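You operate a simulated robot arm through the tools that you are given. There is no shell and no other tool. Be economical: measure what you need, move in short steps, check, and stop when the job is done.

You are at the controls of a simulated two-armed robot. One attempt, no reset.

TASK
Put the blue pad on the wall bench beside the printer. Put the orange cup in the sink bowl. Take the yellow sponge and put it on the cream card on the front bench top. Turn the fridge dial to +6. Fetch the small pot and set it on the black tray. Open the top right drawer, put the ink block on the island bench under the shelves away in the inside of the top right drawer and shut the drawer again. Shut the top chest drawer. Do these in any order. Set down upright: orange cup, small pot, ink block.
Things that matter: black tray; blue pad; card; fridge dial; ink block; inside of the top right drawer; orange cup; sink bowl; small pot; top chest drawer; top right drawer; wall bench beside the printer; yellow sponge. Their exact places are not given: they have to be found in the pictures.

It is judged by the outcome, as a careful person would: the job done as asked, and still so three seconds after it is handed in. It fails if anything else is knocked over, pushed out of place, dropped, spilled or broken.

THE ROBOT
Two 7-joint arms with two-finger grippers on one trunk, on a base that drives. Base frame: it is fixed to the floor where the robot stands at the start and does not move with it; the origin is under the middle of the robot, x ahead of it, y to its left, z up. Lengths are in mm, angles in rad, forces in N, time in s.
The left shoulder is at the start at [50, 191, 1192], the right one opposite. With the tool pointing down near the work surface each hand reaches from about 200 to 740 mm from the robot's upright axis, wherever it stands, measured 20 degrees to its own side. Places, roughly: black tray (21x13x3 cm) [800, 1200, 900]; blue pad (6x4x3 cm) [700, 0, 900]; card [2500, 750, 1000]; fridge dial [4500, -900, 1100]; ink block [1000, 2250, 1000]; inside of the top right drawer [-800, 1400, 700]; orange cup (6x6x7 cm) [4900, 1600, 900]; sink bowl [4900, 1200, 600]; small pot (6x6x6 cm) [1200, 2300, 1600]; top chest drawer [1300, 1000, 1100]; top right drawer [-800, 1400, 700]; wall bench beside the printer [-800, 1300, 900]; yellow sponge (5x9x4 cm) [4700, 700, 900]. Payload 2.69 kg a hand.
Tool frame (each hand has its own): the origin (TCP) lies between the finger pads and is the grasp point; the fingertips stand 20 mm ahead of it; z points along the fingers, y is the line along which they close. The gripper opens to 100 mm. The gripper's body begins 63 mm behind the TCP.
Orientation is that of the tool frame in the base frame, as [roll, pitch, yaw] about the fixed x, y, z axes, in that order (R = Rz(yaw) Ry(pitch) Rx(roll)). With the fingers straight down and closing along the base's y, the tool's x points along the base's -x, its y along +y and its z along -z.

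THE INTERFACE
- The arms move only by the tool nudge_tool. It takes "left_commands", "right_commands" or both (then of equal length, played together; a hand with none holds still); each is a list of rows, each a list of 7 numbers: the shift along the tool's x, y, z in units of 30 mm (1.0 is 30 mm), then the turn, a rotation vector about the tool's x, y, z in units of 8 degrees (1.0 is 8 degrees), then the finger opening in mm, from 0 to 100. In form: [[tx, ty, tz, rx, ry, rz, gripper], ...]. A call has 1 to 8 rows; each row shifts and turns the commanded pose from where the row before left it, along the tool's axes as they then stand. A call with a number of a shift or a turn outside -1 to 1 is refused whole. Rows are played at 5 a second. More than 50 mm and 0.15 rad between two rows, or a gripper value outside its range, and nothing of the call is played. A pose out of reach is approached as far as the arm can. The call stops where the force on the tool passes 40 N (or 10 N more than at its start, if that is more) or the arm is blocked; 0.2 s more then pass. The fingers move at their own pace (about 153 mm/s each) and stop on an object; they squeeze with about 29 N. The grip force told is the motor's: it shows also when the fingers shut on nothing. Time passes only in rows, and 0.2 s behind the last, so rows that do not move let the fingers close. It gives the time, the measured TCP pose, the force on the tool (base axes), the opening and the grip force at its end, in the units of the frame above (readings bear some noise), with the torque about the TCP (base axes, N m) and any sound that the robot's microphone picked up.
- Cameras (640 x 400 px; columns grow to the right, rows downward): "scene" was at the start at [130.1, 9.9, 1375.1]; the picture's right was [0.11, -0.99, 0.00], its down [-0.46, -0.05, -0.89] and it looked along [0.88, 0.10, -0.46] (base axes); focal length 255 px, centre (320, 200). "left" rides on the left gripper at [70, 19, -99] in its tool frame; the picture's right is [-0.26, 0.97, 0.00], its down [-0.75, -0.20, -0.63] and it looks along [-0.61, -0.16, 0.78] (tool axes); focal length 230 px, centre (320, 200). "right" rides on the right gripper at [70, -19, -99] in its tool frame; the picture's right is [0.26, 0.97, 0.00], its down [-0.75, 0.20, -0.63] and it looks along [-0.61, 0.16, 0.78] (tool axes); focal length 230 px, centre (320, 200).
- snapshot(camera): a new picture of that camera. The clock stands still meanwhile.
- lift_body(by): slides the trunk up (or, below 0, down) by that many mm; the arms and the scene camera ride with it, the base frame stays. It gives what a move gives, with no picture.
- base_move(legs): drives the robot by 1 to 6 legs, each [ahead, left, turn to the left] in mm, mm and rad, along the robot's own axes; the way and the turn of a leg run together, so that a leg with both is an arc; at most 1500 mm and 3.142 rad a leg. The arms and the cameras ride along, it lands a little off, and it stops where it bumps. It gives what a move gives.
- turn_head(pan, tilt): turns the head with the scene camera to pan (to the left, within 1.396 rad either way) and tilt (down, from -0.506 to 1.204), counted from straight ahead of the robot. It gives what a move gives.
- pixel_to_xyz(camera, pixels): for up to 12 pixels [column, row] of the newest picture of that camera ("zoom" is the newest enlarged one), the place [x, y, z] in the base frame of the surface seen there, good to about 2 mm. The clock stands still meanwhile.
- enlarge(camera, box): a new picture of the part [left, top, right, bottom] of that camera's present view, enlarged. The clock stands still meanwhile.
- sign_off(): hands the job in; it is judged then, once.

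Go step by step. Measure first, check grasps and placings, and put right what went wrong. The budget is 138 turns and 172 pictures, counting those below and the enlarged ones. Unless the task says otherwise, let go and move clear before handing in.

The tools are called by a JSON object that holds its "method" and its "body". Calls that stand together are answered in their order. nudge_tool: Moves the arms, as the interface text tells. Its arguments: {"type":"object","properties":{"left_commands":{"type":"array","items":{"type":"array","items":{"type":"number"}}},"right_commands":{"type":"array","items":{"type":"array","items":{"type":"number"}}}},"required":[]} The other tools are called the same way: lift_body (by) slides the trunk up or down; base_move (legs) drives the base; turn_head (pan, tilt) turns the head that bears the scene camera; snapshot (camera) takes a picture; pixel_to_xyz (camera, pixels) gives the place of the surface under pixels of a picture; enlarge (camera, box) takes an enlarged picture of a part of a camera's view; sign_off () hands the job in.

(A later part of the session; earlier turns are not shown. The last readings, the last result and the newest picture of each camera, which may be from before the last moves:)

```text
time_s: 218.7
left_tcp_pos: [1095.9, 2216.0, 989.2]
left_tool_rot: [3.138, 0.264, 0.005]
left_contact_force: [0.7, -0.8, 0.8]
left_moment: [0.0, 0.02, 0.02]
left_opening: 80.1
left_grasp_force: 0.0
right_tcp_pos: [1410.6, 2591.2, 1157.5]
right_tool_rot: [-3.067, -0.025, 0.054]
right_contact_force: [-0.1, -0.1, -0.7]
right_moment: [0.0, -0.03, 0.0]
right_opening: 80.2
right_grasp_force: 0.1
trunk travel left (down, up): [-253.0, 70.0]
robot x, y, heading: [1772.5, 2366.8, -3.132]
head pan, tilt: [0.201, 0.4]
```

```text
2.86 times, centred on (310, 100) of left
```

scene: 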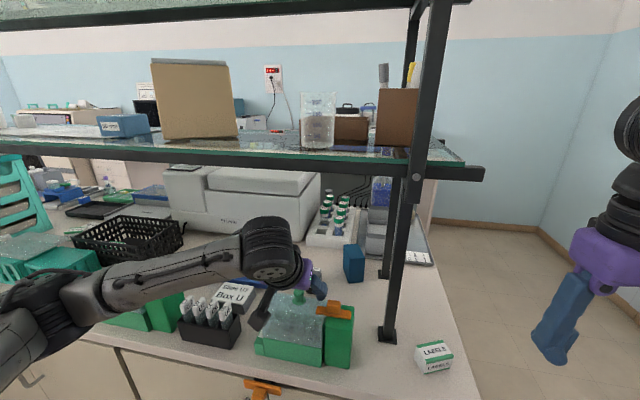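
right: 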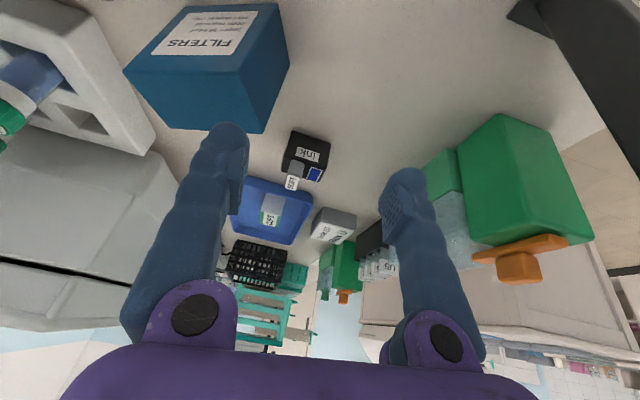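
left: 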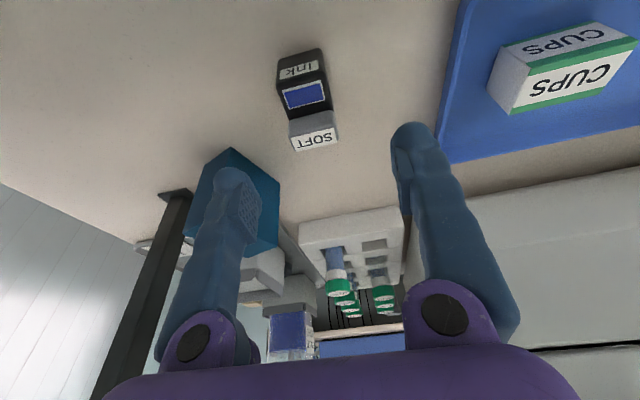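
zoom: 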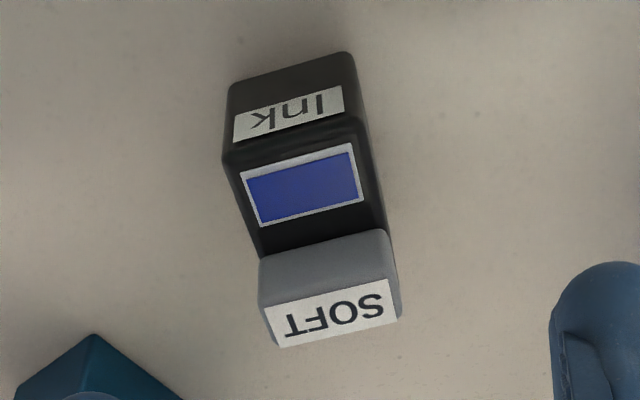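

Ink spans y 2200–2231, x 1078–1121. I descend 75 mm and close.

{"method": "nudge_tool", "body": {"left_commands": [[0.26, 0, 0.966, 0, 0, 0, 80], [0.26, 0, 0.966, 0, 0, 0, 80], [0.13, 0, 0.48, 0, 0, 0, 80], [0, 0, 0, 0, 0, 0, 10], [0, 0, 0, 0, 0, 0, 10], [0, 0, 0, 0, 0, 0, 10]]}}

{"method": "snapshot", "body": {"camera": "left"}}

```text
time_s: 220.1
left_tcp_pos: [1095.2, 2214.3, 915.8]
left_tool_rot: [3.14, 0.264, 0.007]
left_contact_force: [-1.4, -0.3, -0.4]
left_moment: [0.0, -0.04, 0.0]
left_opening: 32.4
left_grasp_force: 29.7
right_tcp_pos: [1411.8, 2589.7, 1157.3]
right_tool_rot: [-3.066, -0.025, 0.052]
right_contact_force: [0.7, -0.2, 0.1]
right_moment: [0.0, 0.01, 0.01]
right_opening: 80.0
right_grasp_force: 0.0
trunk travel left (down, up): [-253.0, 70.0]
robot x, y, heading: [1775.6, 2368.7, -3.137]
head pan, tilt: [0.201, 0.4]
```

```text
63 pictures are left
```

left: 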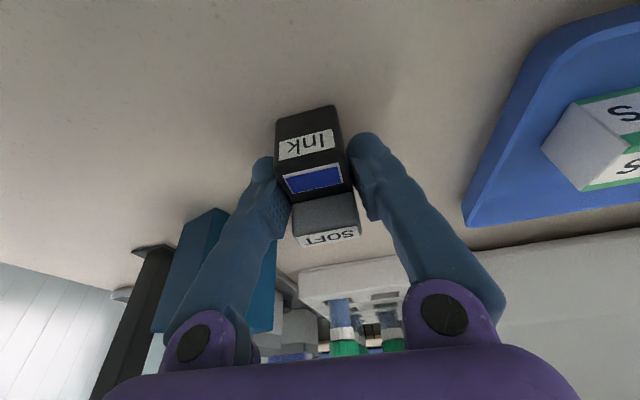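

Gripped (32 mm). I lift, re-pitch to 35°, shift to y≈2178 to miss the lid knob, and withdraw.

{"method": "nudge_tool", "body": {"left_commands": [[-0.26, 0, -0.966, 0, 0, 0, 10], [-0.26, 0, -0.966, 0, 0, 0, 10], [-0.13, 0.4, -0.48, 0, -1, 0, 10], [-0.2, 0.4, -0.46, 0, -1, 0, 10], [-0.26, 0.4, -0.43, 0, -0.5, 0, 10], [-0.13, 0, -0.2, 0, 0, 0, 10], [0.82, 0, -0.57, 0, 0, 0, 10], [0.82, 0, -0.57, 0, 0, 0, 10]]}}

{"method": "snapshot", "body": {"camera": "left"}}

```text
time_s: 221.9
left_tcp_pos: [1153.6, 2182.1, 1029.4]
left_tool_rot: [3.14, 0.613, 0.01]
left_contact_force: [-0.2, 0.5, -0.7]
left_moment: [0.04, -0.01, 0.03]
left_opening: 32.6
left_grasp_force: 28.8
right_tcp_pos: [1411.5, 2589.1, 1156.3]
right_tool_rot: [-3.068, -0.025, 0.053]
right_contact_force: [-0.1, -0.6, 0.3]
right_moment: [-0.01, -0.02, 0.03]
right_opening: 80.2
right_grasp_force: 0.1
trunk travel left (down, up): [-253.0, 70.0]
robot x, y, heading: [1771.8, 2368.0, -3.137]
head pan, tilt: [0.201, 0.4]
```

```text
62 pictures are left
```

left: 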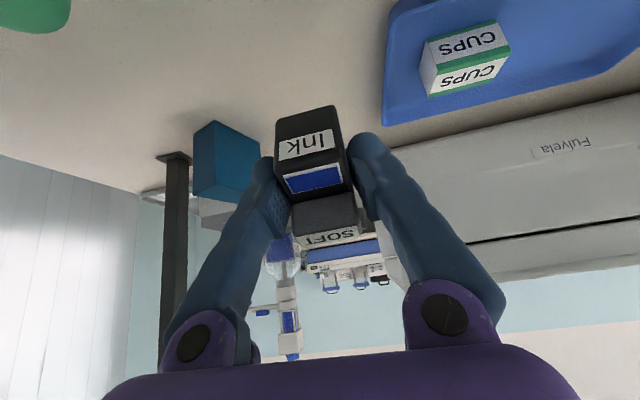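

I pull the ink block out into the aisle and meanwhile raise the right hand for the pot.

{"method": "nudge_tool", "body": {"left_commands": [[0.82, 0, -0.57, 0, 0, 0, 10], [0.82, 0, -0.57, 0, 0, 0, 10], [0.82, 0, -0.57, 0, 0, 0, 10], [0.82, 0, -0.57, 0, 0, 0, 10], [0.82, 0, -0.57, 0, 0, 0, 10], [0.82, 0, -0.57, 0, 0, 0, 10], [0.7, 0, -0.6, 0, 0, 0, 10], [0.5, 0, -0.8, 0, 0, 0, 10]], "right_commands": [[0, 0, -1, -0.54, 0, 0, 80], [0, 0, -1, 0, 0, 0.38, 80], [0, 0, -1, 0, 0, 0, 80], [0, 0, -1, 0, 0, 0, 80], [0, 0, -1, 0, 0, 0, 80], [0, 0, -1, 0, 0, 0, 80], [0, 0, -1, 0, 0, 0, 80], [0, 0, -1, 0, 0, 0, 80]]}}

{"method": "nudge_tool", "body": {"left_commands": [[-0.4, 0, -0.9, 0, 1, 0, 10], [-0.4, 0, -0.9, 0, 1, 0, 10], [-0.3, 0, -0.9, 0, 1, 0, 10], [-0.2, 0, -1, 0, 1, 0, 10], [0, 0, -1, 0, 0.4, 0, 10], [0, 0, 0, 0, 0, 0, 10]], "right_commands": [[0, 0, -1, 0, 0, 0, 80], [0, 0, -1, 0, 0, 0, 80], [0, 0, -0.5, 0, -1, 0, 80], [0, 0, -0.5, 0, -1, 0, 80], [0, 0, -0.5, 0, -1, 0, 80], [0, 0, -0.5, 0, -1, 0, 80]]}}

{"method": "lift_body", "body": {"by": 65}}

{"method": "snapshot", "body": {"camera": "left"}}

```text
time_s: 223.7
left_tcp_pos: [1379.7, 2183.8, 1040.1]
left_tool_rot: [3.139, 0.613, 0.007]
left_contact_force: [-0.1, -0.4, -1.0]
left_moment: [0.03, -0.02, 0.0]
left_opening: 32.6
left_grasp_force: 29.0
left hand out of reach, approached as far as the arm can: row 8
right_tcp_pos: [1410.7, 2585.3, 1396.0]
right_tool_rot: [-3.14, -0.022, 0.0]
right_contact_force: [0.1, 0.0, -0.1]
right_moment: [0.01, 0.01, -0.04]
right_opening: 79.8
right_grasp_force: 0.0
trunk travel left (down, up): [-253.0, 70.0]
robot x, y, heading: [1768.8, 2370.7, -3.138]
head pan, tilt: [0.201, 0.4]
```

```text
time_s: 225.1
left_tcp_pos: [1387.3, 2184.9, 1187.8]
left_tool_rot: [3.139, -0.003, 0.006]
left_contact_force: [0.2, 0.6, -0.5]
left_moment: [0.0, 0.01, -0.03]
left_opening: 32.7
left_grasp_force: 28.5
right_tcp_pos: [1412.2, 2584.6, 1506.0]
right_tool_rot: [-3.141, 0.539, -0.002]
right_contact_force: [1.2, -1.6, 0.4]
right_moment: [0.0, -0.01, -0.03]
right_opening: 80.0
right_grasp_force: 0.2
right hand out of reach, approached as far as the arm can: row 2
trunk travel left (down, up): [-253.0, 70.0]
robot x, y, heading: [1771.6, 2365.4, -3.137]
head pan, tilt: [0.201, 0.4]
```

```text
time_s: 226.2
left_tcp_pos: [1387.5, 2184.2, 1251.5]
left_tool_rot: [3.14, -0.003, 0.006]
left_contact_force: [-0.4, -0.2, -1.2]
left_moment: [-0.01, -0.04, -0.02]
left_opening: 32.5
left_grasp_force: 29.3
right_tcp_pos: [1410.8, 2585.1, 1571.3]
right_tool_rot: [-3.139, 0.534, -0.001]
right_contact_force: [0.7, -0.8, -0.2]
right_moment: [-0.02, 0.01, 0.04]
right_opening: 80.0
right_grasp_force: 0.1
trunk travel left (down, up): [-318.0, 5.0]
robot x, y, heading: [1768.9, 2368.5, -3.14]
head pan, tilt: [0.201, 0.4]
```

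```text
61 pictures are left
```

left: 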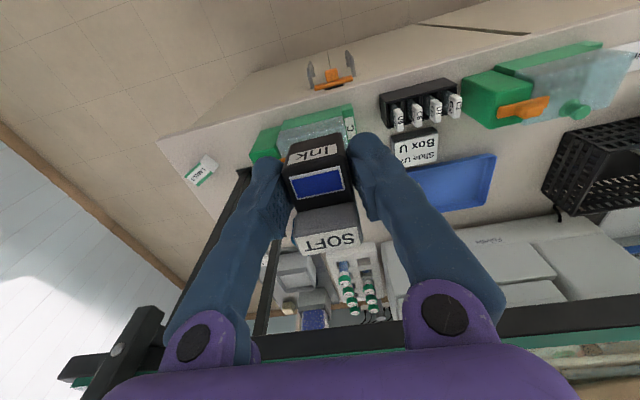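

Ink is safely held. I strafe to y≈2140, pitch the right hand to ~65° and line it up with the pot.

{"method": "base_move", "body": {"legs": [[0, 228, 0]]}}

{"method": "nudge_tool", "body": {"right_commands": [[-0.26, 0.55, -0.43, 0, -1, 0, 80], [-0.32, 0.55, -0.39, 0, -1, 0, 80], [-0.37, 0.55, -0.34, 0, -1, 0, 80], [-0.4, 0.55, -0.3, 0, -1, 0, 80], [0, 0, 0, 0, -0.2, 0, 80]]}}

{"method": "turn_head", "body": {"pan": -0.15, "tilt": -0.2}}

{"method": "snapshot", "body": {"camera": "scene"}}

{"method": "snapshot", "body": {"camera": "right"}}

```text
time_s: 228.8
left_tcp_pos: [1390.1, 1954.5, 1252.4]
left_tool_rot: [-3.141, -0.002, 0.012]
left_contact_force: [-0.5, -0.1, -0.4]
left_moment: [-0.03, -0.02, 0.0]
left_opening: 32.6
left_grasp_force: 29.2
right_tcp_pos: [1412.5, 2354.6, 1572.0]
right_tool_rot: [-3.14, 0.535, 0.003]
right_contact_force: [0.5, 0.3, 0.2]
right_moment: [0.01, 0.02, -0.01]
right_opening: 80.1
right_grasp_force: 0.0
trunk travel left (down, up): [-318.0, 5.0]
robot x, y, heading: [1774.9, 2141.2, -3.133]
head pan, tilt: [0.201, 0.4]
```

```text
time_s: 230.0
left_tcp_pos: [1388.9, 1955.6, 1252.8]
left_tool_rot: [3.138, -0.002, 0.013]
left_contact_force: [-0.4, 0.0, -0.7]
left_moment: [0.0, 0.0, 0.0]
left_opening: 32.9
left_grasp_force: 29.0
right_tcp_pos: [1411.6, 2288.2, 1631.5]
right_tool_rot: [3.14, 1.122, 0.004]
right_contact_force: [0.0, -0.7, 0.2]
right_moment: [-0.02, 0.0, 0.02]
right_opening: 80.2
right_grasp_force: 0.1
trunk travel left (down, up): [-318.0, 5.0]
robot x, y, heading: [1773.5, 2138.9, -3.132]
head pan, tilt: [0.201, 0.4]
```

```text
time_s: 231.0
left_tcp_pos: [1390.6, 1955.3, 1252.1]
left_tool_rot: [3.141, -0.001, 0.013]
left_contact_force: [0.7, 0.5, -0.4]
left_moment: [-0.01, -0.05, 0.01]
left_opening: 32.7
left_grasp_force: 29.5
right_tcp_pos: [1411.0, 2287.7, 1631.2]
right_tool_rot: [-3.14, 1.119, 0.005]
right_contact_force: [0.1, 0.0, -0.5]
right_moment: [-0.01, 0.0, -0.01]
right_opening: 80.0
right_grasp_force: 0.1
trunk travel left (down, up): [-318.0, 5.0]
robot x, y, heading: [1771.8, 2141.9, -3.129]
head pan, tilt: [-0.15, -0.201]
```

```text
60 pictures are left
```

scene: 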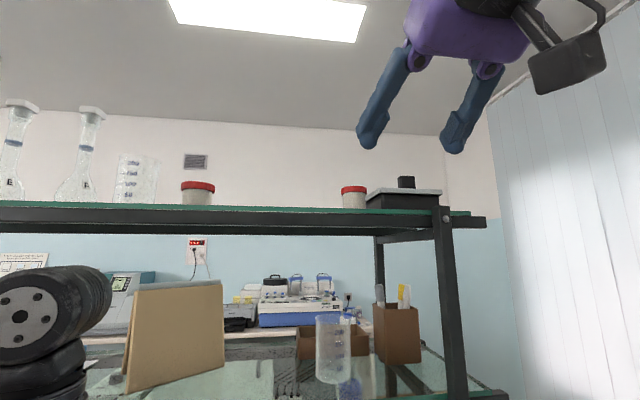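

```text
59 pictures are left
```

right: 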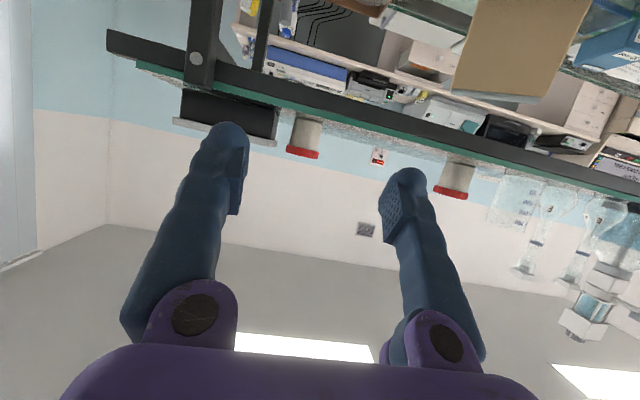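

The pot is at (305,137) in the hand view; I measure it and the neighbours.

{"method": "pixel_to_xyz", "body": {"camera": "right", "pixels": [[305, 130], [291, 128], [319, 132], [303, 152], [290, 149], [316, 156], [275, 115], [272, 140], [250, 115], [330, 118]]}}

{"method": "enlarge", "body": {"camera": "right", "box": [240, 90, 380, 180]}}

```text
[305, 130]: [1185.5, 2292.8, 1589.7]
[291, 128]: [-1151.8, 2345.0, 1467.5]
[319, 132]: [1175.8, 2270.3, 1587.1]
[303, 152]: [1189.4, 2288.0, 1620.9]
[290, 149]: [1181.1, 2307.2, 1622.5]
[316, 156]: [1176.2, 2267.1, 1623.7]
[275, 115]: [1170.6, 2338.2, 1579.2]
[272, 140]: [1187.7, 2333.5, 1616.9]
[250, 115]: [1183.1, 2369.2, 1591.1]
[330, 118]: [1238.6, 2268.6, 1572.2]
```

```text
4.44 times, centred on (310, 135) of right
```

zoom: 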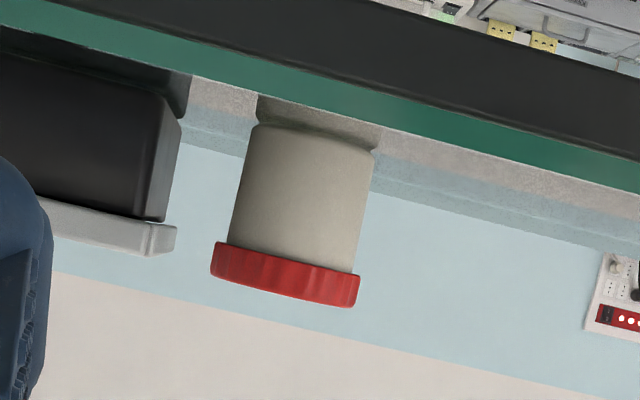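

Pot centre ≈(1164,2287), black box edge at y 2333. I use opening 62 and approach partway.

{"method": "nudge_tool", "body": {"right_commands": [[-0.255, 0.03, 0.987, 0, 0, 0, 62], [-0.255, 0.03, 0.987, 0, 0, 0, 62], [-0.255, 0.03, 0.987, 0, 0, 0, 62], [-0.255, 0, 0.987, 0, 0, 0, 62], [-0.255, 0, 0.987, 0, 0, 0, 62], [0, 0, 0, 0, 0, 0, 62]]}}

{"method": "snapshot", "body": {"camera": "right"}}

```text
time_s: 232.4
left_tcp_pos: [1391.1, 1955.6, 1252.1]
left_tool_rot: [3.14, 0.0, 0.012]
left_contact_force: [0.0, 0.5, -0.4]
left_moment: [0.02, 0.01, -0.07]
left_opening: 32.6
left_grasp_force: 29.5
right_tcp_pos: [1263.2, 2282.0, 1603.6]
right_tool_rot: [-3.141, 1.123, 0.008]
right_contact_force: [0.9, 0.5, 0.1]
right_moment: [-0.03, -0.01, 0.0]
right_opening: 61.8
right_grasp_force: 0.0
trunk travel left (down, up): [-318.0, 5.0]
robot x, y, heading: [1771.4, 2141.0, -3.13]
head pan, tilt: [-0.15, -0.201]
```

```text
57 pictures are left
```

right: 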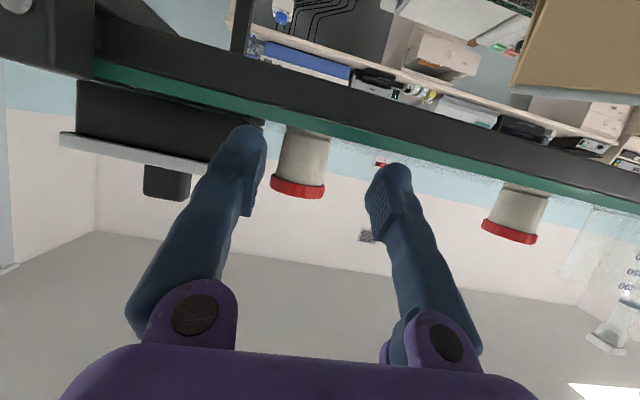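

Alignment checks out; I advance 98 mm with y→2285 and close on the pot.

{"method": "nudge_tool", "body": {"right_commands": [[-0.38, -0.1, 0.93, 0, 0, 0, 62], [-0.38, 0, 0.93, 0, 0, 0, 62], [-0.38, 0, 0.93, 0, 0, 0, 62], [-0.12, 0, 0.25, 0, 0, 0, 62], [0, 0, 0, 0, 0, 0, 10], [0, 0, 0, 0, 0, 0, 10], [0, 0, 0, 0, 0, 0, 10]]}}

{"method": "snapshot", "body": {"camera": "right"}}

```text
time_s: 234.0
left_tcp_pos: [1390.3, 1955.5, 1251.9]
left_tool_rot: [3.141, -0.001, 0.011]
left_contact_force: [0.6, 0.6, -0.6]
left_moment: [-0.02, 0.0, -0.02]
left_opening: 32.3
left_grasp_force: 29.2
right_tcp_pos: [1164.0, 2287.2, 1594.9]
right_tool_rot: [-3.138, 1.122, 0.005]
right_contact_force: [0.2, -0.1, 0.4]
right_moment: [0.02, -0.02, -0.03]
right_opening: 38.2
right_grasp_force: 29.4
trunk travel left (down, up): [-318.0, 5.0]
robot x, y, heading: [1774.6, 2140.4, -3.128]
head pan, tilt: [-0.15, -0.201]
```

```text
56 pictures are left
```

right: 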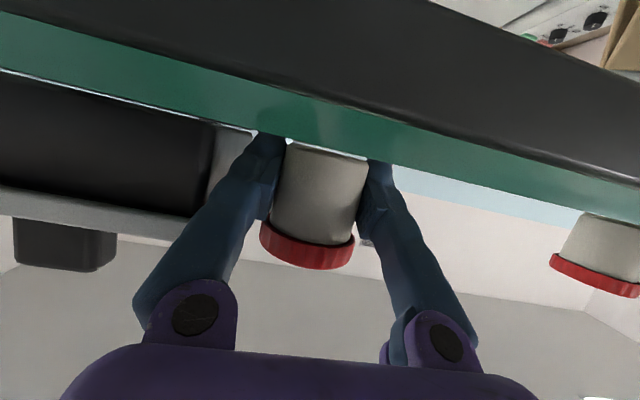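

Pot gripped on its body (38 mm). I lift it and back out.

{"method": "nudge_tool", "body": {"right_commands": [[-0.9, 0, -0.435, 0, 0, 0, 10], [-0.6, 0, -0.3, 0, 0, 0, 10], [0.43, 0, -0.9, 0, 0, 0, 10], [0.43, 0, -0.9, 0, 0, 0, 10], [0.43, 0, -0.9, 0, 0, 0, 10], [0.43, 0, -0.9, 0, 0, 0, 10], [0.43, 0, -0.9, 0, 0, 0, 10], [0.43, 0, -0.9, 0, 0, 0, 10]]}}

{"method": "snapshot", "body": {"camera": "right"}}

{"method": "base_move", "body": {"legs": [[-60, 0, -0.01], [0, -1200, 0]]}}

```text
time_s: 235.8
left_tcp_pos: [1391.6, 1955.0, 1253.4]
left_tool_rot: [3.141, 0.0, 0.012]
left_contact_force: [0.1, -0.6, -0.3]
left_moment: [0.0, 0.02, 0.01]
left_opening: 32.8
left_grasp_force: 29.5
right_tcp_pos: [1346.1, 2286.5, 1644.9]
right_tool_rot: [-3.139, 1.123, 0.005]
right_contact_force: [-0.9, -0.1, -0.6]
right_moment: [0.01, -0.05, -0.01]
right_opening: 38.3
right_grasp_force: 29.2
trunk travel left (down, up): [-318.0, 5.0]
robot x, y, heading: [1776.8, 2137.5, -3.13]
head pan, tilt: [-0.15, -0.201]
```

```text
55 pictures are left
```

right: 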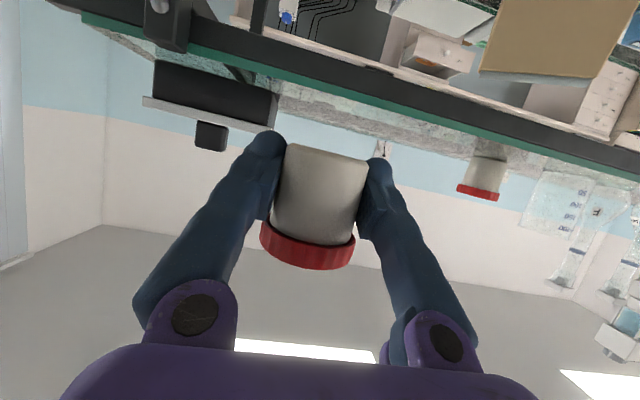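

```text
time_s: 247.1
left_tcp_pos: [1445.4, 3152.4, 1251.8]
left_tool_rot: [-3.14, -0.002, 0.01]
left_contact_force: [0.0, -0.8, -0.1]
left_moment: [0.0, -0.02, -0.02]
left_opening: 32.7
left_grasp_force: 29.4
right_tcp_pos: [1400.0, 3483.8, 1644.8]
right_tool_rot: [-3.14, 1.121, 0.004]
right_contact_force: [-0.3, 0.2, 0.4]
right_moment: [0.01, -0.01, 0.02]
right_opening: 37.0
right_grasp_force: 29.1
trunk travel left (down, up): [-318.0, 5.0]
robot x, y, heading: [1829.2, 3335.9, -3.134]
head pan, tilt: [-0.15, -0.201]
```

Both items are held. I drive round: ahead along the free end, then strafe down the wall-bench aisle to the open drawer, facing it.

{"method": "base_move", "body": {"legs": [[1500, 0, 0], [260, 0, 0], [0, 1450, 0]]}}

{"method": "turn_head", "body": {"pan": 0.5, "tilt": 0.5}}

{"method": "snapshot", "body": {"camera": "scene"}}

```text
time_s: 268.6
left_tcp_pos: [-331.6, 1697.9, 1252.3]
left_tool_rot: [-3.141, -0.002, 0.01]
left_contact_force: [0.6, 0.0, -1.4]
left_moment: [0.0, -0.04, 0.03]
left_opening: 32.5
left_grasp_force: 29.0
right_tcp_pos: [-376.4, 2029.3, 1645.8]
right_tool_rot: [-3.14, 1.12, 0.003]
right_contact_force: [0.3, -0.2, -0.2]
right_moment: [-0.01, -0.04, 0.01]
right_opening: 36.4
right_grasp_force: 29.0
trunk travel left (down, up): [-318.0, 5.0]
robot x, y, heading: [52.2, 1882.0, -3.137]
head pan, tilt: [-0.15, -0.201]
```

```text
time_s: 269.6
left_tcp_pos: [-332.2, 1698.4, 1252.5]
left_tool_rot: [-3.141, -0.001, 0.008]
left_contact_force: [-0.5, 0.5, -0.8]
left_moment: [0.01, 0.01, -0.03]
left_opening: 32.4
left_grasp_force: 29.2
right_tcp_pos: [-375.3, 2029.7, 1644.9]
right_tool_rot: [-3.141, 1.119, 0.004]
right_contact_force: [0.2, 0.2, 0.3]
right_moment: [0.02, 0.01, 0.0]
right_opening: 36.4
right_grasp_force: 29.5
trunk travel left (down, up): [-318.0, 5.0]
robot x, y, heading: [52.9, 1881.7, -3.133]
head pan, tilt: [0.499, 0.499]
```

```text
54 pictures are left
```

scene: 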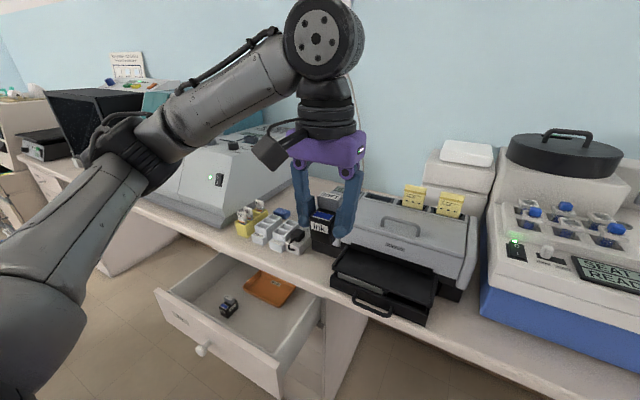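

The drawer's right side is free. I go to y≈1590, set the left hand over (−445,1440) pitched 15° as when gripping, and lower the trunk 300.

{"method": "base_move", "body": {"legs": [[0, 290, 0]]}}

{"method": "nudge_tool", "body": {"left_commands": [[-0.75, -0.28, 0, 0, -1, 0, 10], [-0.75, -0.28, 0.1, 0, -0.9, 0, 10], [-0.74, -0.28, 0.2, 0, 0, 0, 10], [-0.74, -0.28, 0.2, 0, 0, 0, 10], [-0.74, 0, 0.2, 0, 0, 0, 10]]}}

{"method": "lift_body", "body": {"by": -300}}

{"method": "snapshot", "body": {"camera": "left"}}

{"method": "snapshot", "body": {"camera": "scene"}}

```text
time_s: 272.9
left_tcp_pos: [-329.7, 1396.8, 1251.9]
left_tool_rot: [-3.141, 0.0, 0.007]
left_contact_force: [0.1, 0.4, -0.6]
left_moment: [0.0, 0.0, 0.0]
left_opening: 33.0
left_grasp_force: 28.9
right_tcp_pos: [-373.8, 1728.7, 1644.3]
right_tool_rot: [-3.139, 1.119, 0.0]
right_contact_force: [0.2, -0.6, -0.1]
right_moment: [0.02, 0.0, 0.0]
right_opening: 36.1
right_grasp_force: 28.8
trunk travel left (down, up): [-318.0, 5.0]
robot x, y, heading: [56.9, 1577.0, -3.139]
head pan, tilt: [0.499, 0.499]
```

```text
time_s: 274.1
left_tcp_pos: [-445.3, 1430.7, 1253.9]
left_tool_rot: [3.141, 0.264, 0.005]
left_contact_force: [-0.5, -0.1, -0.7]
left_moment: [0.01, -0.02, 0.0]
left_opening: 32.6
left_grasp_force: 29.3
right_tcp_pos: [-374.7, 1727.6, 1645.4]
right_tool_rot: [-3.14, 1.12, -0.001]
right_contact_force: [0.8, -0.2, -0.4]
right_moment: [0.01, -0.02, -0.01]
right_opening: 36.4
right_grasp_force: 28.9
trunk travel left (down, up): [-318.0, 5.0]
robot x, y, heading: [54.1, 1580.9, -3.136]
head pan, tilt: [0.499, 0.499]
```

```text
time_s: 277.1
left_tcp_pos: [-444.2, 1429.5, 955.0]
left_tool_rot: [3.141, 0.264, 0.006]
left_contact_force: [-0.1, 0.0, 0.2]
left_moment: [0.02, -0.02, -0.03]
left_opening: 32.5
left_grasp_force: 28.6
right_tcp_pos: [-373.0, 1727.8, 1346.1]
right_tool_rot: [-3.14, 1.12, 0.0]
right_contact_force: [0.4, -0.1, -0.7]
right_moment: [0.01, 0.0, 0.0]
right_opening: 36.2
right_grasp_force: 29.5
trunk travel left (down, up): [-18.0, 305.0]
robot x, y, heading: [56.2, 1579.4, -3.136]
head pan, tilt: [0.499, 0.499]
```

```text
53 pictures are left
```

left: 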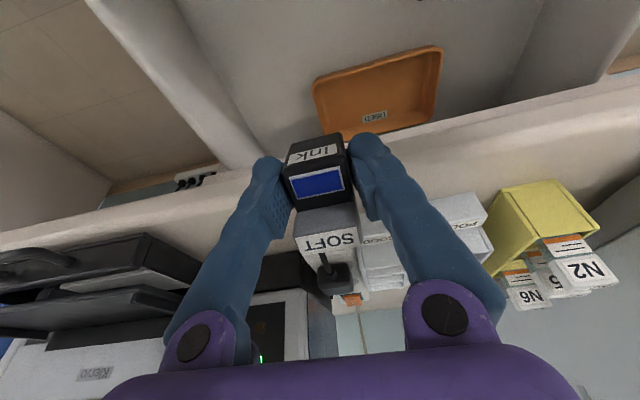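

```text
52 pictures are left
```

scene: 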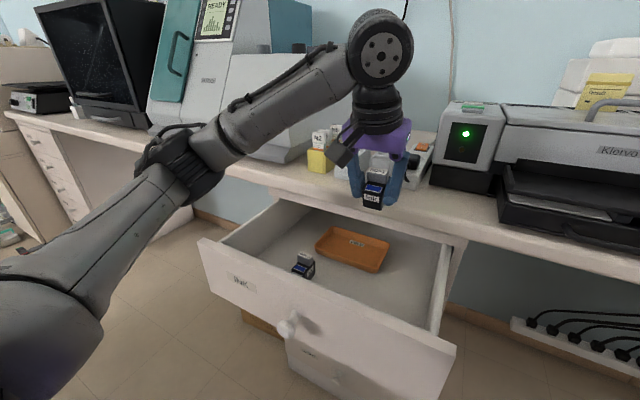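

I measure the case's edge, free floor and front panel before lowering.

{"method": "pixel_to_xyz", "body": {"camera": "scene", "pixels": [[385, 262], [378, 268], [325, 250], [400, 285], [415, 300], [435, 270], [345, 290], [305, 265], [440, 330], [320, 290]]}}

{"method": "pixel_to_xyz", "body": {"camera": "left", "pixels": [[230, 120], [300, 100], [345, 138], [440, 60], [315, 90]]}}

```text
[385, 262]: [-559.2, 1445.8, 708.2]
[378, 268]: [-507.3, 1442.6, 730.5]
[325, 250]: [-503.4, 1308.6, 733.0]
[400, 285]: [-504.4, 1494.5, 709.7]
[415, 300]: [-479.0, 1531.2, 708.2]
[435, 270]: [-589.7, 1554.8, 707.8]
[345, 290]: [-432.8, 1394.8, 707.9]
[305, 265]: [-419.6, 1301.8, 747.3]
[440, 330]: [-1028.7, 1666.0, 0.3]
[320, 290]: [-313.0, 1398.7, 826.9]
```

```text
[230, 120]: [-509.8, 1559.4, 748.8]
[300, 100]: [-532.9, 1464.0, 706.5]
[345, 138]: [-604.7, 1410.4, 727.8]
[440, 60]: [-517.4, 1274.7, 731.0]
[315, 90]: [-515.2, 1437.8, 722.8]
```

Spot is free. I lower 210 mm.

{"method": "nudge_tool", "body": {"left_commands": [[0.26, 0, 0.966, 0, 0, 0, 10], [0.26, 0, 0.966, 0, 0, 0, 10], [0.26, 0, 0.966, 0, 0, 0, 10], [0.26, 0, 0.966, 0, 0, 0, 10], [0.26, 0, 0.966, 0, 0, 0, 10], [0.26, 0, 0.966, 0, 0, 0, 10], [0.23, 0, 0.87, 0, 0, 0, 10], [0, 0, 0, 0, 0, 0, 10]]}}

{"method": "snapshot", "body": {"camera": "scene"}}

```text
time_s: 278.7
left_tcp_pos: [-445.1, 1429.8, 760.9]
left_tool_rot: [-3.136, 0.275, 0.008]
left_contact_force: [0.5, 0.2, 11.0]
left_moment: [-0.21, -1.25, 0.1]
left_opening: 32.7
left_grasp_force: 29.4
right_tcp_pos: [-373.6, 1728.3, 1344.2]
right_tool_rot: [-3.139, 1.12, 0.0]
right_contact_force: [-0.6, 0.2, -0.6]
right_moment: [-0.01, 0.01, -0.04]
right_opening: 36.3
right_grasp_force: 28.9
trunk travel left (down, up): [-18.0, 305.0]
robot x, y, heading: [51.6, 1579.8, -3.137]
head pan, tilt: [0.499, 0.499]
stopped in row 8 (left hand): the force on the tool passed its limit at 55 N (the readings are from after the stop); the commanded pose is now the measured one
```

```text
51 pictures are left
```

scene: 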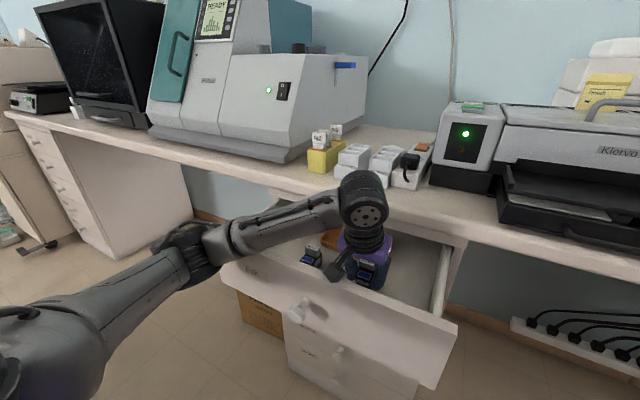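

The hand camera touched the front panel's top edge. I rise 10, move 27 mm inward, and lower again.

{"method": "nudge_tool", "body": {"left_commands": [[-0.09, 0, -0.32, 0, 0, 0, 10], [-0.87, 0, 0.23, 0, 0, 0, 10], [0.17, 0, 0.64, 0, 0, 0, 10], [0.07, 0, 0.26, 0, 0, 0, 10]]}}

{"method": "enlarge", "body": {"camera": "scene", "box": [260, 180, 460, 320]}}

```text
time_s: 279.7
left_tcp_pos: [-473.8, 1430.2, 755.1]
left_tool_rot: [-3.139, 0.298, 0.01]
left_contact_force: [0.8, 0.3, 0.2]
left_moment: [-0.01, 0.01, 0.04]
left_opening: 32.7
left_grasp_force: 29.0
right_tcp_pos: [-365.9, 1732.4, 1348.8]
right_tool_rot: [3.132, 1.127, -0.012]
right_contact_force: [0.2, -0.7, 0.4]
right_moment: [-0.02, 0.01, 0.0]
right_opening: 36.4
right_grasp_force: 29.2
trunk travel left (down, up): [-18.0, 305.0]
robot x, y, heading: [55.1, 1577.5, -3.137]
head pan, tilt: [0.499, 0.499]
```

```text
2.86 times, centred on (360, 250) of scene
```

zoom: 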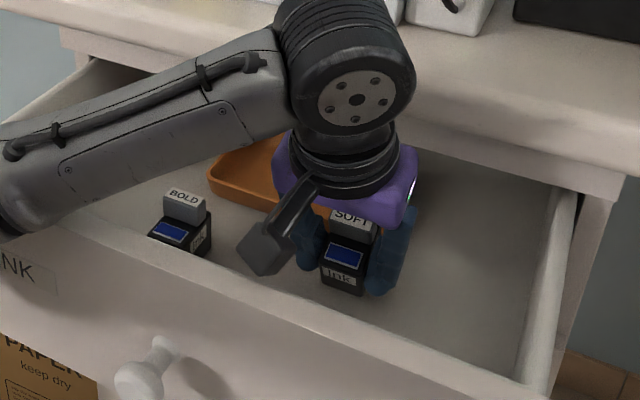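

Free now; ink bottom is ~16 mm above the drawer floor. I lower 14 mm gently.

{"method": "nudge_tool", "body": {"left_commands": [[0.09, 0, 0.29, 0, 0, 0, 10], [0.06, 0, 0.16, 0, 0, 0, 10], [0, 0, 0, 0, 0, 0, 10]]}}

{"method": "enlarge", "body": {"camera": "scene", "box": [260, 180, 460, 320]}}

```text
time_s: 280.7
left_tcp_pos: [-485.5, 1428.1, 758.2]
left_tool_rot: [-3.122, 0.34, 0.026]
left_contact_force: [-24.1, 4.7, 43.8]
left_moment: [-1.02, -7.14, 0.4]
left_opening: 32.6
left_grasp_force: 28.9
right_tcp_pos: [-372.9, 1733.9, 1341.9]
right_tool_rot: [3.133, 1.123, -0.011]
right_contact_force: [-0.5, 0.0, -0.2]
right_moment: [0.0, -0.04, 0.02]
right_opening: 36.2
right_grasp_force: 28.3
trunk travel left (down, up): [-18.0, 305.0]
robot x, y, heading: [50.2, 1578.7, -3.135]
head pan, tilt: [0.499, 0.499]
stopped in row 3 (left hand): the arm was blocked; the commanded pose is now the measured one
```

```text
2.86 times, centred on (360, 250) of scene
```

zoom: 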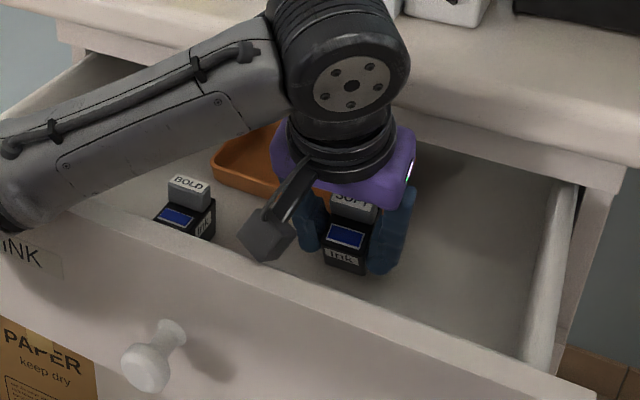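

The camera rests on the panel again. I lift 25, reduce the pitch to ~4° so the camera sits higher and further in, and re-measure the panel.

{"method": "nudge_tool", "body": {"left_commands": [[-0.28, 0, -0.78, 0, 0, 0, 10], [-0.1, 0, -0.3, 0, 1, 0, 10], [0, 0, -0.3, 0, 1, 0, 10], [0.3, 0, 0, 0, 0, 0, 10], [0, 0, 0, 0, 0, 0, 10]]}}

{"method": "enlarge", "body": {"camera": "scene", "box": [260, 180, 460, 320]}}

{"method": "pixel_to_xyz", "body": {"camera": "zoom", "pixels": [[230, 290], [300, 310], [150, 370], [340, 260], [260, 240], [480, 330], [400, 340]]}}

```text
time_s: 281.3
left_tcp_pos: [-476.8, 1422.4, 767.3]
left_tool_rot: [3.139, 0.202, 0.006]
left_contact_force: [14.3, -1.2, 0.1]
left_moment: [0.09, 1.34, -0.21]
left_opening: 32.4
left_grasp_force: 28.9
right_tcp_pos: [-374.3, 1726.8, 1344.2]
right_tool_rot: [-3.138, 1.119, 0.003]
right_contact_force: [0.0, 0.5, -0.3]
right_moment: [0.02, -0.02, -0.02]
right_opening: 36.3
right_grasp_force: 28.9
trunk travel left (down, up): [-18.0, 305.0]
robot x, y, heading: [54.3, 1579.1, -3.129]
head pan, tilt: [0.499, 0.499]
stopped in row 2 (left hand): the force on the tool passed its limit at 73 N (the readings are from after the stop); the commanded pose is now the measured one
```

```text
2.86 times, centred on (360, 250) of scene
```

zoom: 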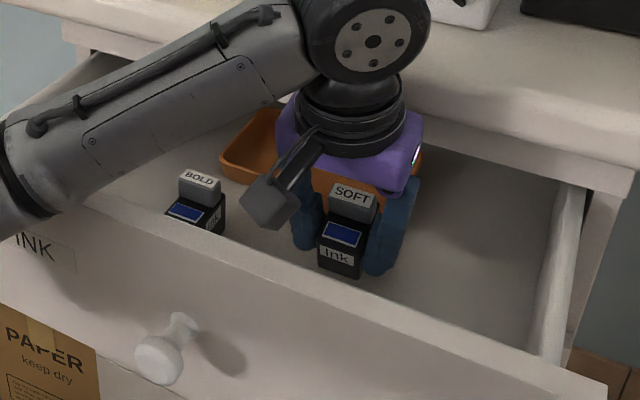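

```text
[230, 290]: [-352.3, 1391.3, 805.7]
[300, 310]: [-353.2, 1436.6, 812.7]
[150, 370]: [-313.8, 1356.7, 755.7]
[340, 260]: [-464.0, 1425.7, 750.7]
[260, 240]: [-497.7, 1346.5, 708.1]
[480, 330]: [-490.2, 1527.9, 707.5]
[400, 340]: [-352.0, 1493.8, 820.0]
```

The drawer slid in ~45 mm and the wrist neared the bench. With a vertical hand the camera clears the panel top; I back off 35 mm, set pitch to 0 and then lower.

{"method": "nudge_tool", "body": {"left_commands": [[0.4, 0, -0.3, 0, 0, 0, 10], [0.8, 0, -0.2, 0, 0, 0, 10], [0, 0, 0, 0, 1, 0, 10], [0, 0, 0, 0, 0.45, 0, 10], [0, 0, 0, 0, 0, 0, 10]]}}

{"method": "nudge_tool", "body": {"left_commands": [[0, 0, 0.4, 0, 0, 0, 10], [0, 0, 0.3, 0, 0, 0, 10], [0, 0, 0, 0, 0, 0, 10]]}}

{"method": "enlarge", "body": {"camera": "scene", "box": [260, 180, 460, 320]}}

```text
time_s: 282.5
left_tcp_pos: [-437.9, 1422.7, 774.0]
left_tool_rot: [3.14, 0.001, 0.014]
left_contact_force: [-0.7, 0.2, -0.5]
left_moment: [-0.01, -0.05, 0.03]
left_opening: 32.9
left_grasp_force: 28.9
right_tcp_pos: [-373.2, 1726.7, 1344.6]
right_tool_rot: [-3.139, 1.118, 0.003]
right_contact_force: [-0.3, -0.8, -0.8]
right_moment: [0.0, 0.01, 0.01]
right_opening: 36.2
right_grasp_force: 29.4
trunk travel left (down, up): [-18.0, 305.0]
robot x, y, heading: [54.7, 1577.3, -3.14]
head pan, tilt: [0.499, 0.499]
```

```text
time_s: 283.3
left_tcp_pos: [-439.5, 1423.8, 753.8]
left_tool_rot: [3.14, 0.004, 0.01]
left_contact_force: [0.4, -0.3, -0.9]
left_moment: [-0.01, 0.0, -0.02]
left_opening: 32.5
left_grasp_force: 29.0
right_tcp_pos: [-375.1, 1726.1, 1345.9]
right_tool_rot: [-3.138, 1.118, 0.003]
right_contact_force: [-0.2, 0.0, -0.4]
right_moment: [-0.01, 0.02, 0.04]
right_opening: 36.0
right_grasp_force: 29.1
trunk travel left (down, up): [-18.0, 305.0]
robot x, y, heading: [54.3, 1575.8, -3.131]
head pan, tilt: [0.499, 0.499]
```

```text
2.86 times, centred on (360, 250) of scene
```

zoom: 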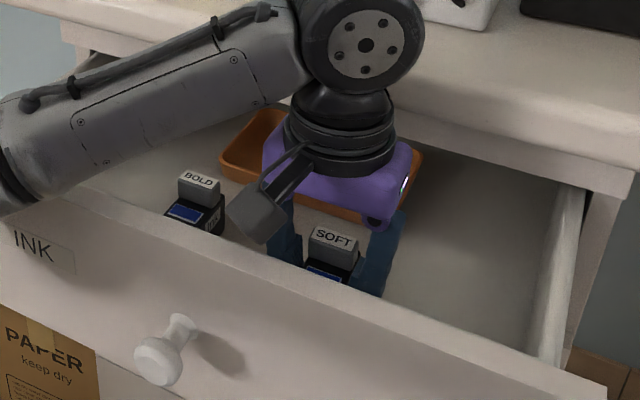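

No contact yet at 754. I lower in small steps to touch-down and then release.

{"method": "nudge_tool", "body": {"left_commands": [[0, 0, 0.2, 0, 0, 0, 10], [0, 0, 0.15, 0, 0, 0, 10], [0, 0, 0, 0, 0, 0, 10]]}}

{"method": "snapshot", "body": {"camera": "left"}}

```text
time_s: 284.1
left_tcp_pos: [-439.2, 1423.8, 744.5]
left_tool_rot: [-3.141, 0.003, 0.01]
left_contact_force: [-1.6, -1.0, 8.0]
left_moment: [-0.06, -0.07, 0.01]
left_opening: 32.9
left_grasp_force: 29.3
right_tcp_pos: [-372.9, 1727.3, 1345.1]
right_tool_rot: [3.141, 1.119, 0.001]
right_contact_force: [-0.6, -0.6, -0.8]
right_moment: [0.02, 0.01, 0.01]
right_opening: 36.0
right_grasp_force: 29.1
trunk travel left (down, up): [-18.0, 305.0]
robot x, y, heading: [53.3, 1576.9, -3.13]
head pan, tilt: [0.499, 0.499]
```

```text
46 pictures are left
```

left: 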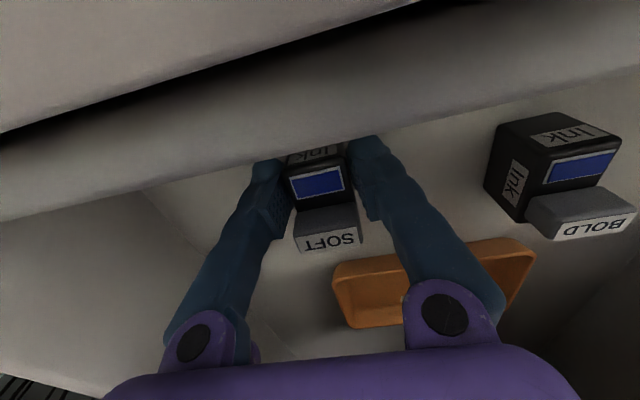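

Touch-down (8 N). I open gradually and lift away.

{"method": "nudge_tool", "body": {"left_commands": [[0, 0, 0, 0, 0, 0, 35], [0, 0, 0, 0, 0, 0, 40], [0, 0, 0, 0, 0, 0, 56], [0, 0, 0, 0, 0, 0, 56], [0, 0, -1, 0, 0, 0, 56], [0, 0, -1, 0, 0, 0, 56], [0, 0, -1, 0, 0, 0, 56], [0, 0, -1, 0, 0, 0, 56]]}}

{"method": "snapshot", "body": {"camera": "left"}}

```text
time_s: 285.9
left_tcp_pos: [-437.0, 1425.3, 861.8]
left_tool_rot: [3.14, 0.002, 0.009]
left_contact_force: [0.2, 0.0, 1.2]
left_moment: [0.0, 0.02, -0.04]
left_opening: 56.0
left_grasp_force: 0.1
right_tcp_pos: [-374.0, 1726.9, 1344.2]
right_tool_rot: [-3.14, 1.118, 0.002]
right_contact_force: [-0.1, -0.5, 0.1]
right_moment: [-0.01, 0.0, 0.0]
right_opening: 36.0
right_grasp_force: 29.2
trunk travel left (down, up): [-18.0, 305.0]
robot x, y, heading: [53.8, 1577.0, -3.136]
head pan, tilt: [0.499, 0.499]
```

```text
45 pictures are left
```

left: 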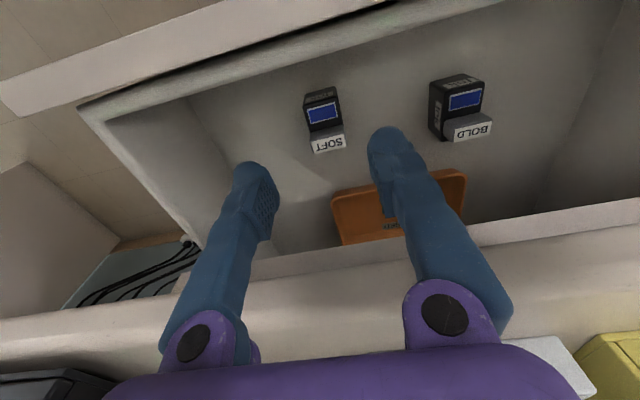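

The ink block stands upright in the drawer. I lift out, back up, and set the closed left hand pitched 45° in front of the drawer panel.

{"method": "nudge_tool", "body": {"left_commands": [[0, 0, -1, 0, 0, 0, 56], [0, 0, -1, 0, 0, 0, 56], [0, 0, -1, 0, 0, 0, 20], [0, 0, 0, 0, 0, 0, 0]]}}

{"method": "base_move", "body": {"legs": [[-165, 0, 0]]}}

{"method": "nudge_tool", "body": {"left_commands": [[0, 0, 0, 0, -1, 0, 0], [0, 0, 0, 0, -1, 0, 0], [0, 0, 0, 0, -1, 0, 0], [0, 0, 0, 0, -1, 0, 0], [0, 0, 0, 0, -1, 0, 0], [0.7, 0, 0.7, 0, -0.6, 0, 0], [0.7, 0, 0.7, 0, 0, 0, 0], [0.7, 0, 0.7, 0, 0, 0, 0]]}}

{"method": "nudge_tool", "body": {"left_commands": [[0.7, 0, 0.7, 0, 0, 0, 0], [0.7, 0, 0.7, 0, 0, 0, 0], [0.35, 0, 0.35, 0, 0, 0, 0]]}}

{"method": "snapshot", "body": {"camera": "scene"}}

```text
time_s: 286.9
left_tcp_pos: [-439.1, 1424.2, 952.4]
left_tool_rot: [3.141, 0.0, 0.009]
left_contact_force: [-0.2, 0.2, 0.2]
left_moment: [-0.01, 0.01, -0.01]
left_opening: 0.0
left_grasp_force: 29.0
right_tcp_pos: [-374.7, 1725.8, 1344.5]
right_tool_rot: [-3.137, 1.119, 0.002]
right_contact_force: [0.0, -0.4, -0.8]
right_moment: [0.01, 0.01, -0.02]
right_opening: 35.9
right_grasp_force: 28.5
trunk travel left (down, up): [-18.0, 305.0]
robot x, y, heading: [58.3, 1577.7, -3.135]
head pan, tilt: [0.499, 0.499]
```

```text
time_s: 288.3
left_tcp_pos: [-268.2, 1426.3, 952.2]
left_tool_rot: [3.14, 0.001, 0.009]
left_contact_force: [0.1, 0.9, 0.1]
left_moment: [0.0, -0.03, -0.01]
left_opening: 0.0
left_grasp_force: 29.7
right_tcp_pos: [-204.4, 1728.9, 1345.1]
right_tool_rot: [-3.138, 1.117, 0.002]
right_contact_force: [0.4, 0.8, 0.1]
right_moment: [-0.02, -0.01, -0.01]
right_opening: 36.1
right_grasp_force: 28.9
trunk travel left (down, up): [-18.0, 305.0]
robot x, y, heading: [221.0, 1579.5, -3.137]
head pan, tilt: [0.499, 0.499]
```

```text
time_s: 290.1
left_tcp_pos: [-269.6, 1426.7, 863.4]
left_tool_rot: [3.139, 0.784, 0.008]
left_contact_force: [-0.2, -0.5, 0.1]
left_moment: [0.01, 0.0, 0.0]
left_opening: 0.0
left_grasp_force: 29.0
right_tcp_pos: [-205.4, 1727.6, 1343.2]
right_tool_rot: [-3.137, 1.118, 0.001]
right_contact_force: [0.0, 0.0, -0.3]
right_moment: [0.03, 0.03, -0.02]
right_opening: 36.1
right_grasp_force: 28.8
trunk travel left (down, up): [-18.0, 305.0]
robot x, y, heading: [221.6, 1579.4, -3.139]
head pan, tilt: [0.499, 0.499]
```

```text
time_s: 290.9
left_tcp_pos: [-265.9, 1426.6, 788.7]
left_tool_rot: [3.141, 0.783, 0.01]
left_contact_force: [0.0, 0.3, 0.7]
left_moment: [0.0, 0.01, 0.01]
left_opening: 0.2
left_grasp_force: 28.9
right_tcp_pos: [-206.3, 1729.3, 1344.7]
right_tool_rot: [-3.138, 1.118, 0.0]
right_contact_force: [-0.7, -0.8, -1.0]
right_moment: [-0.01, 0.0, 0.0]
right_opening: 36.0
right_grasp_force: 29.3
trunk travel left (down, up): [-18.0, 305.0]
robot x, y, heading: [221.4, 1577.8, -3.141]
head pan, tilt: [0.499, 0.499]
```

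```text
44 pictures are left
```

scene: 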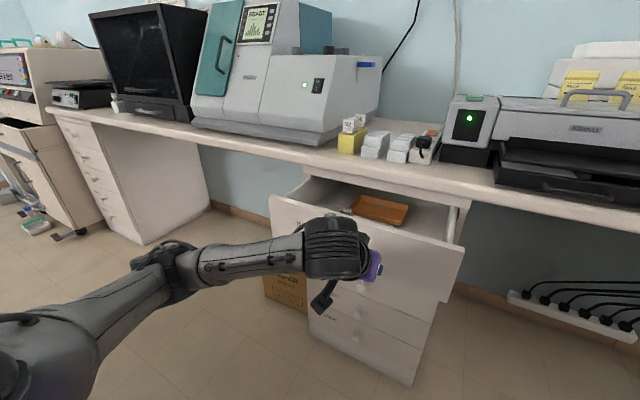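

The hand is before the panel. I push the drawer shut by driving ahead.

{"method": "base_move", "body": {"legs": [[225, 0, 0]]}}

{"method": "snapshot", "body": {"camera": "scene"}}

```text
time_s: 292.7
left_tcp_pos: [-495.7, 1427.8, 789.7]
left_tool_rot: [3.139, 0.784, 0.003]
left_contact_force: [-0.6, -0.6, -0.2]
left_moment: [0.01, 0.02, 0.01]
left_opening: 0.0
left_grasp_force: 29.7
right_tcp_pos: [-432.4, 1729.9, 1343.8]
right_tool_rot: [-3.139, 1.119, -0.003]
right_contact_force: [0.4, -0.8, -0.6]
right_moment: [0.0, -0.01, -0.01]
right_opening: 36.2
right_grasp_force: 28.9
trunk travel left (down, up): [-18.0, 305.0]
robot x, y, heading: [-1.8, 1578.1, -3.139]
head pan, tilt: [0.499, 0.499]
```

```text
43 pictures are left
```

scene: 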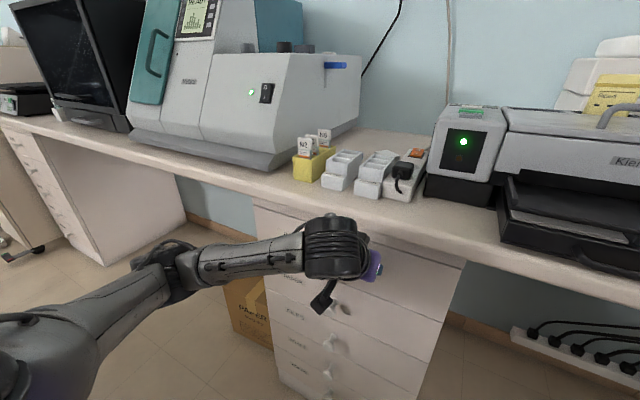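

Nearly shut; I push with the arm until resistance, then back off and verify.

{"method": "nudge_tool", "body": {"left_commands": [[-0.25, 0, 0.25, 0, 0, 0, 0], [-0.25, 0, 0.25, 0, 0, 0, 0], [0, 0, 0, 0, 0, 0, 0]]}}

{"method": "base_move", "body": {"legs": [[-150, 0, 0]]}}

{"method": "turn_head", "body": {"pan": 0.3, "tilt": 0.5}}

{"method": "enlarge", "body": {"camera": "scene", "box": [150, 120, 510, 345]}}

{"method": "pixel_to_xyz", "body": {"camera": "zoom", "pixels": [[250, 240], [250, 280], [400, 270], [420, 300], [330, 300]]}}

```text
time_s: 293.3
left_tcp_pos: [-508.1, 1427.8, 787.4]
left_tool_rot: [3.138, 0.774, -0.005]
left_contact_force: [19.2, -2.7, 7.1]
left_moment: [-0.03, 0.11, 0.07]
left_opening: 6.2
left_grasp_force: 29.4
right_tcp_pos: [-430.4, 1728.8, 1344.6]
right_tool_rot: [-3.138, 1.121, -0.001]
right_contact_force: [-0.8, 0.6, -0.5]
right_moment: [0.01, 0.01, 0.01]
right_opening: 36.2
right_grasp_force: 29.2
trunk travel left (down, up): [-18.0, 305.0]
robot x, y, heading: [-6.6, 1579.1, -3.136]
head pan, tilt: [0.499, 0.499]
stopped in row 3 (left hand): the force on the tool passed its limit at 46 N (the readings are from after the stop); the commanded pose is now the measured one
```

```text
time_s: 294.7
left_tcp_pos: [-357.3, 1428.2, 787.9]
left_tool_rot: [3.136, 0.775, -0.004]
left_contact_force: [-0.3, -0.5, 0.3]
left_moment: [0.0, 0.0, -0.01]
left_opening: 0.0
left_grasp_force: 29.5
right_tcp_pos: [-278.0, 1730.7, 1346.0]
right_tool_rot: [-3.139, 1.119, -0.004]
right_contact_force: [1.7, 1.0, -0.4]
right_moment: [0.01, 0.0, 0.0]
right_opening: 36.4
right_grasp_force: 29.2
trunk travel left (down, up): [-18.0, 305.0]
robot x, y, heading: [149.7, 1579.5, -3.14]
head pan, tilt: [0.499, 0.499]
```

```text
time_s: 295.4
left_tcp_pos: [-357.0, 1429.3, 786.6]
left_tool_rot: [3.136, 0.773, -0.001]
left_contact_force: [-0.3, -0.6, 0.0]
left_moment: [0.01, -0.02, 0.03]
left_opening: 0.0
left_grasp_force: 29.3
right_tcp_pos: [-278.9, 1729.2, 1344.0]
right_tool_rot: [-3.139, 1.118, -0.004]
right_contact_force: [-0.3, -0.3, -0.9]
right_moment: [0.03, -0.01, 0.02]
right_opening: 36.0
right_grasp_force: 28.8
trunk travel left (down, up): [-18.0, 305.0]
robot x, y, heading: [150.9, 1580.9, -3.139]
head pan, tilt: [0.3, 0.499]
```

```text
1.78 times, centred on (330, 232) of scene
```

zoom: 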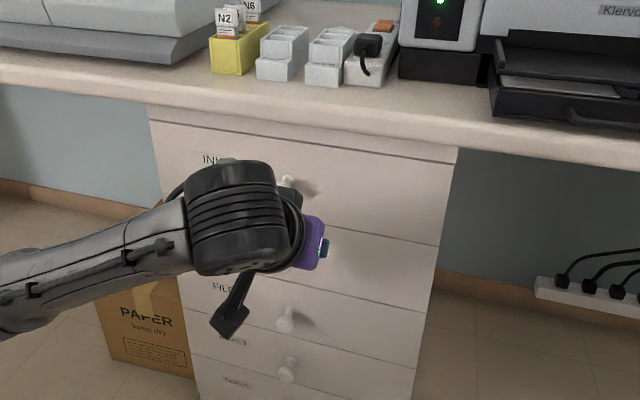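

```text
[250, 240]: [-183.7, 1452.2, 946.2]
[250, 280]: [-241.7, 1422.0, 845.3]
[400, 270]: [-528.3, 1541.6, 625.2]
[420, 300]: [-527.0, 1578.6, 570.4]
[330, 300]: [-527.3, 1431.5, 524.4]
```

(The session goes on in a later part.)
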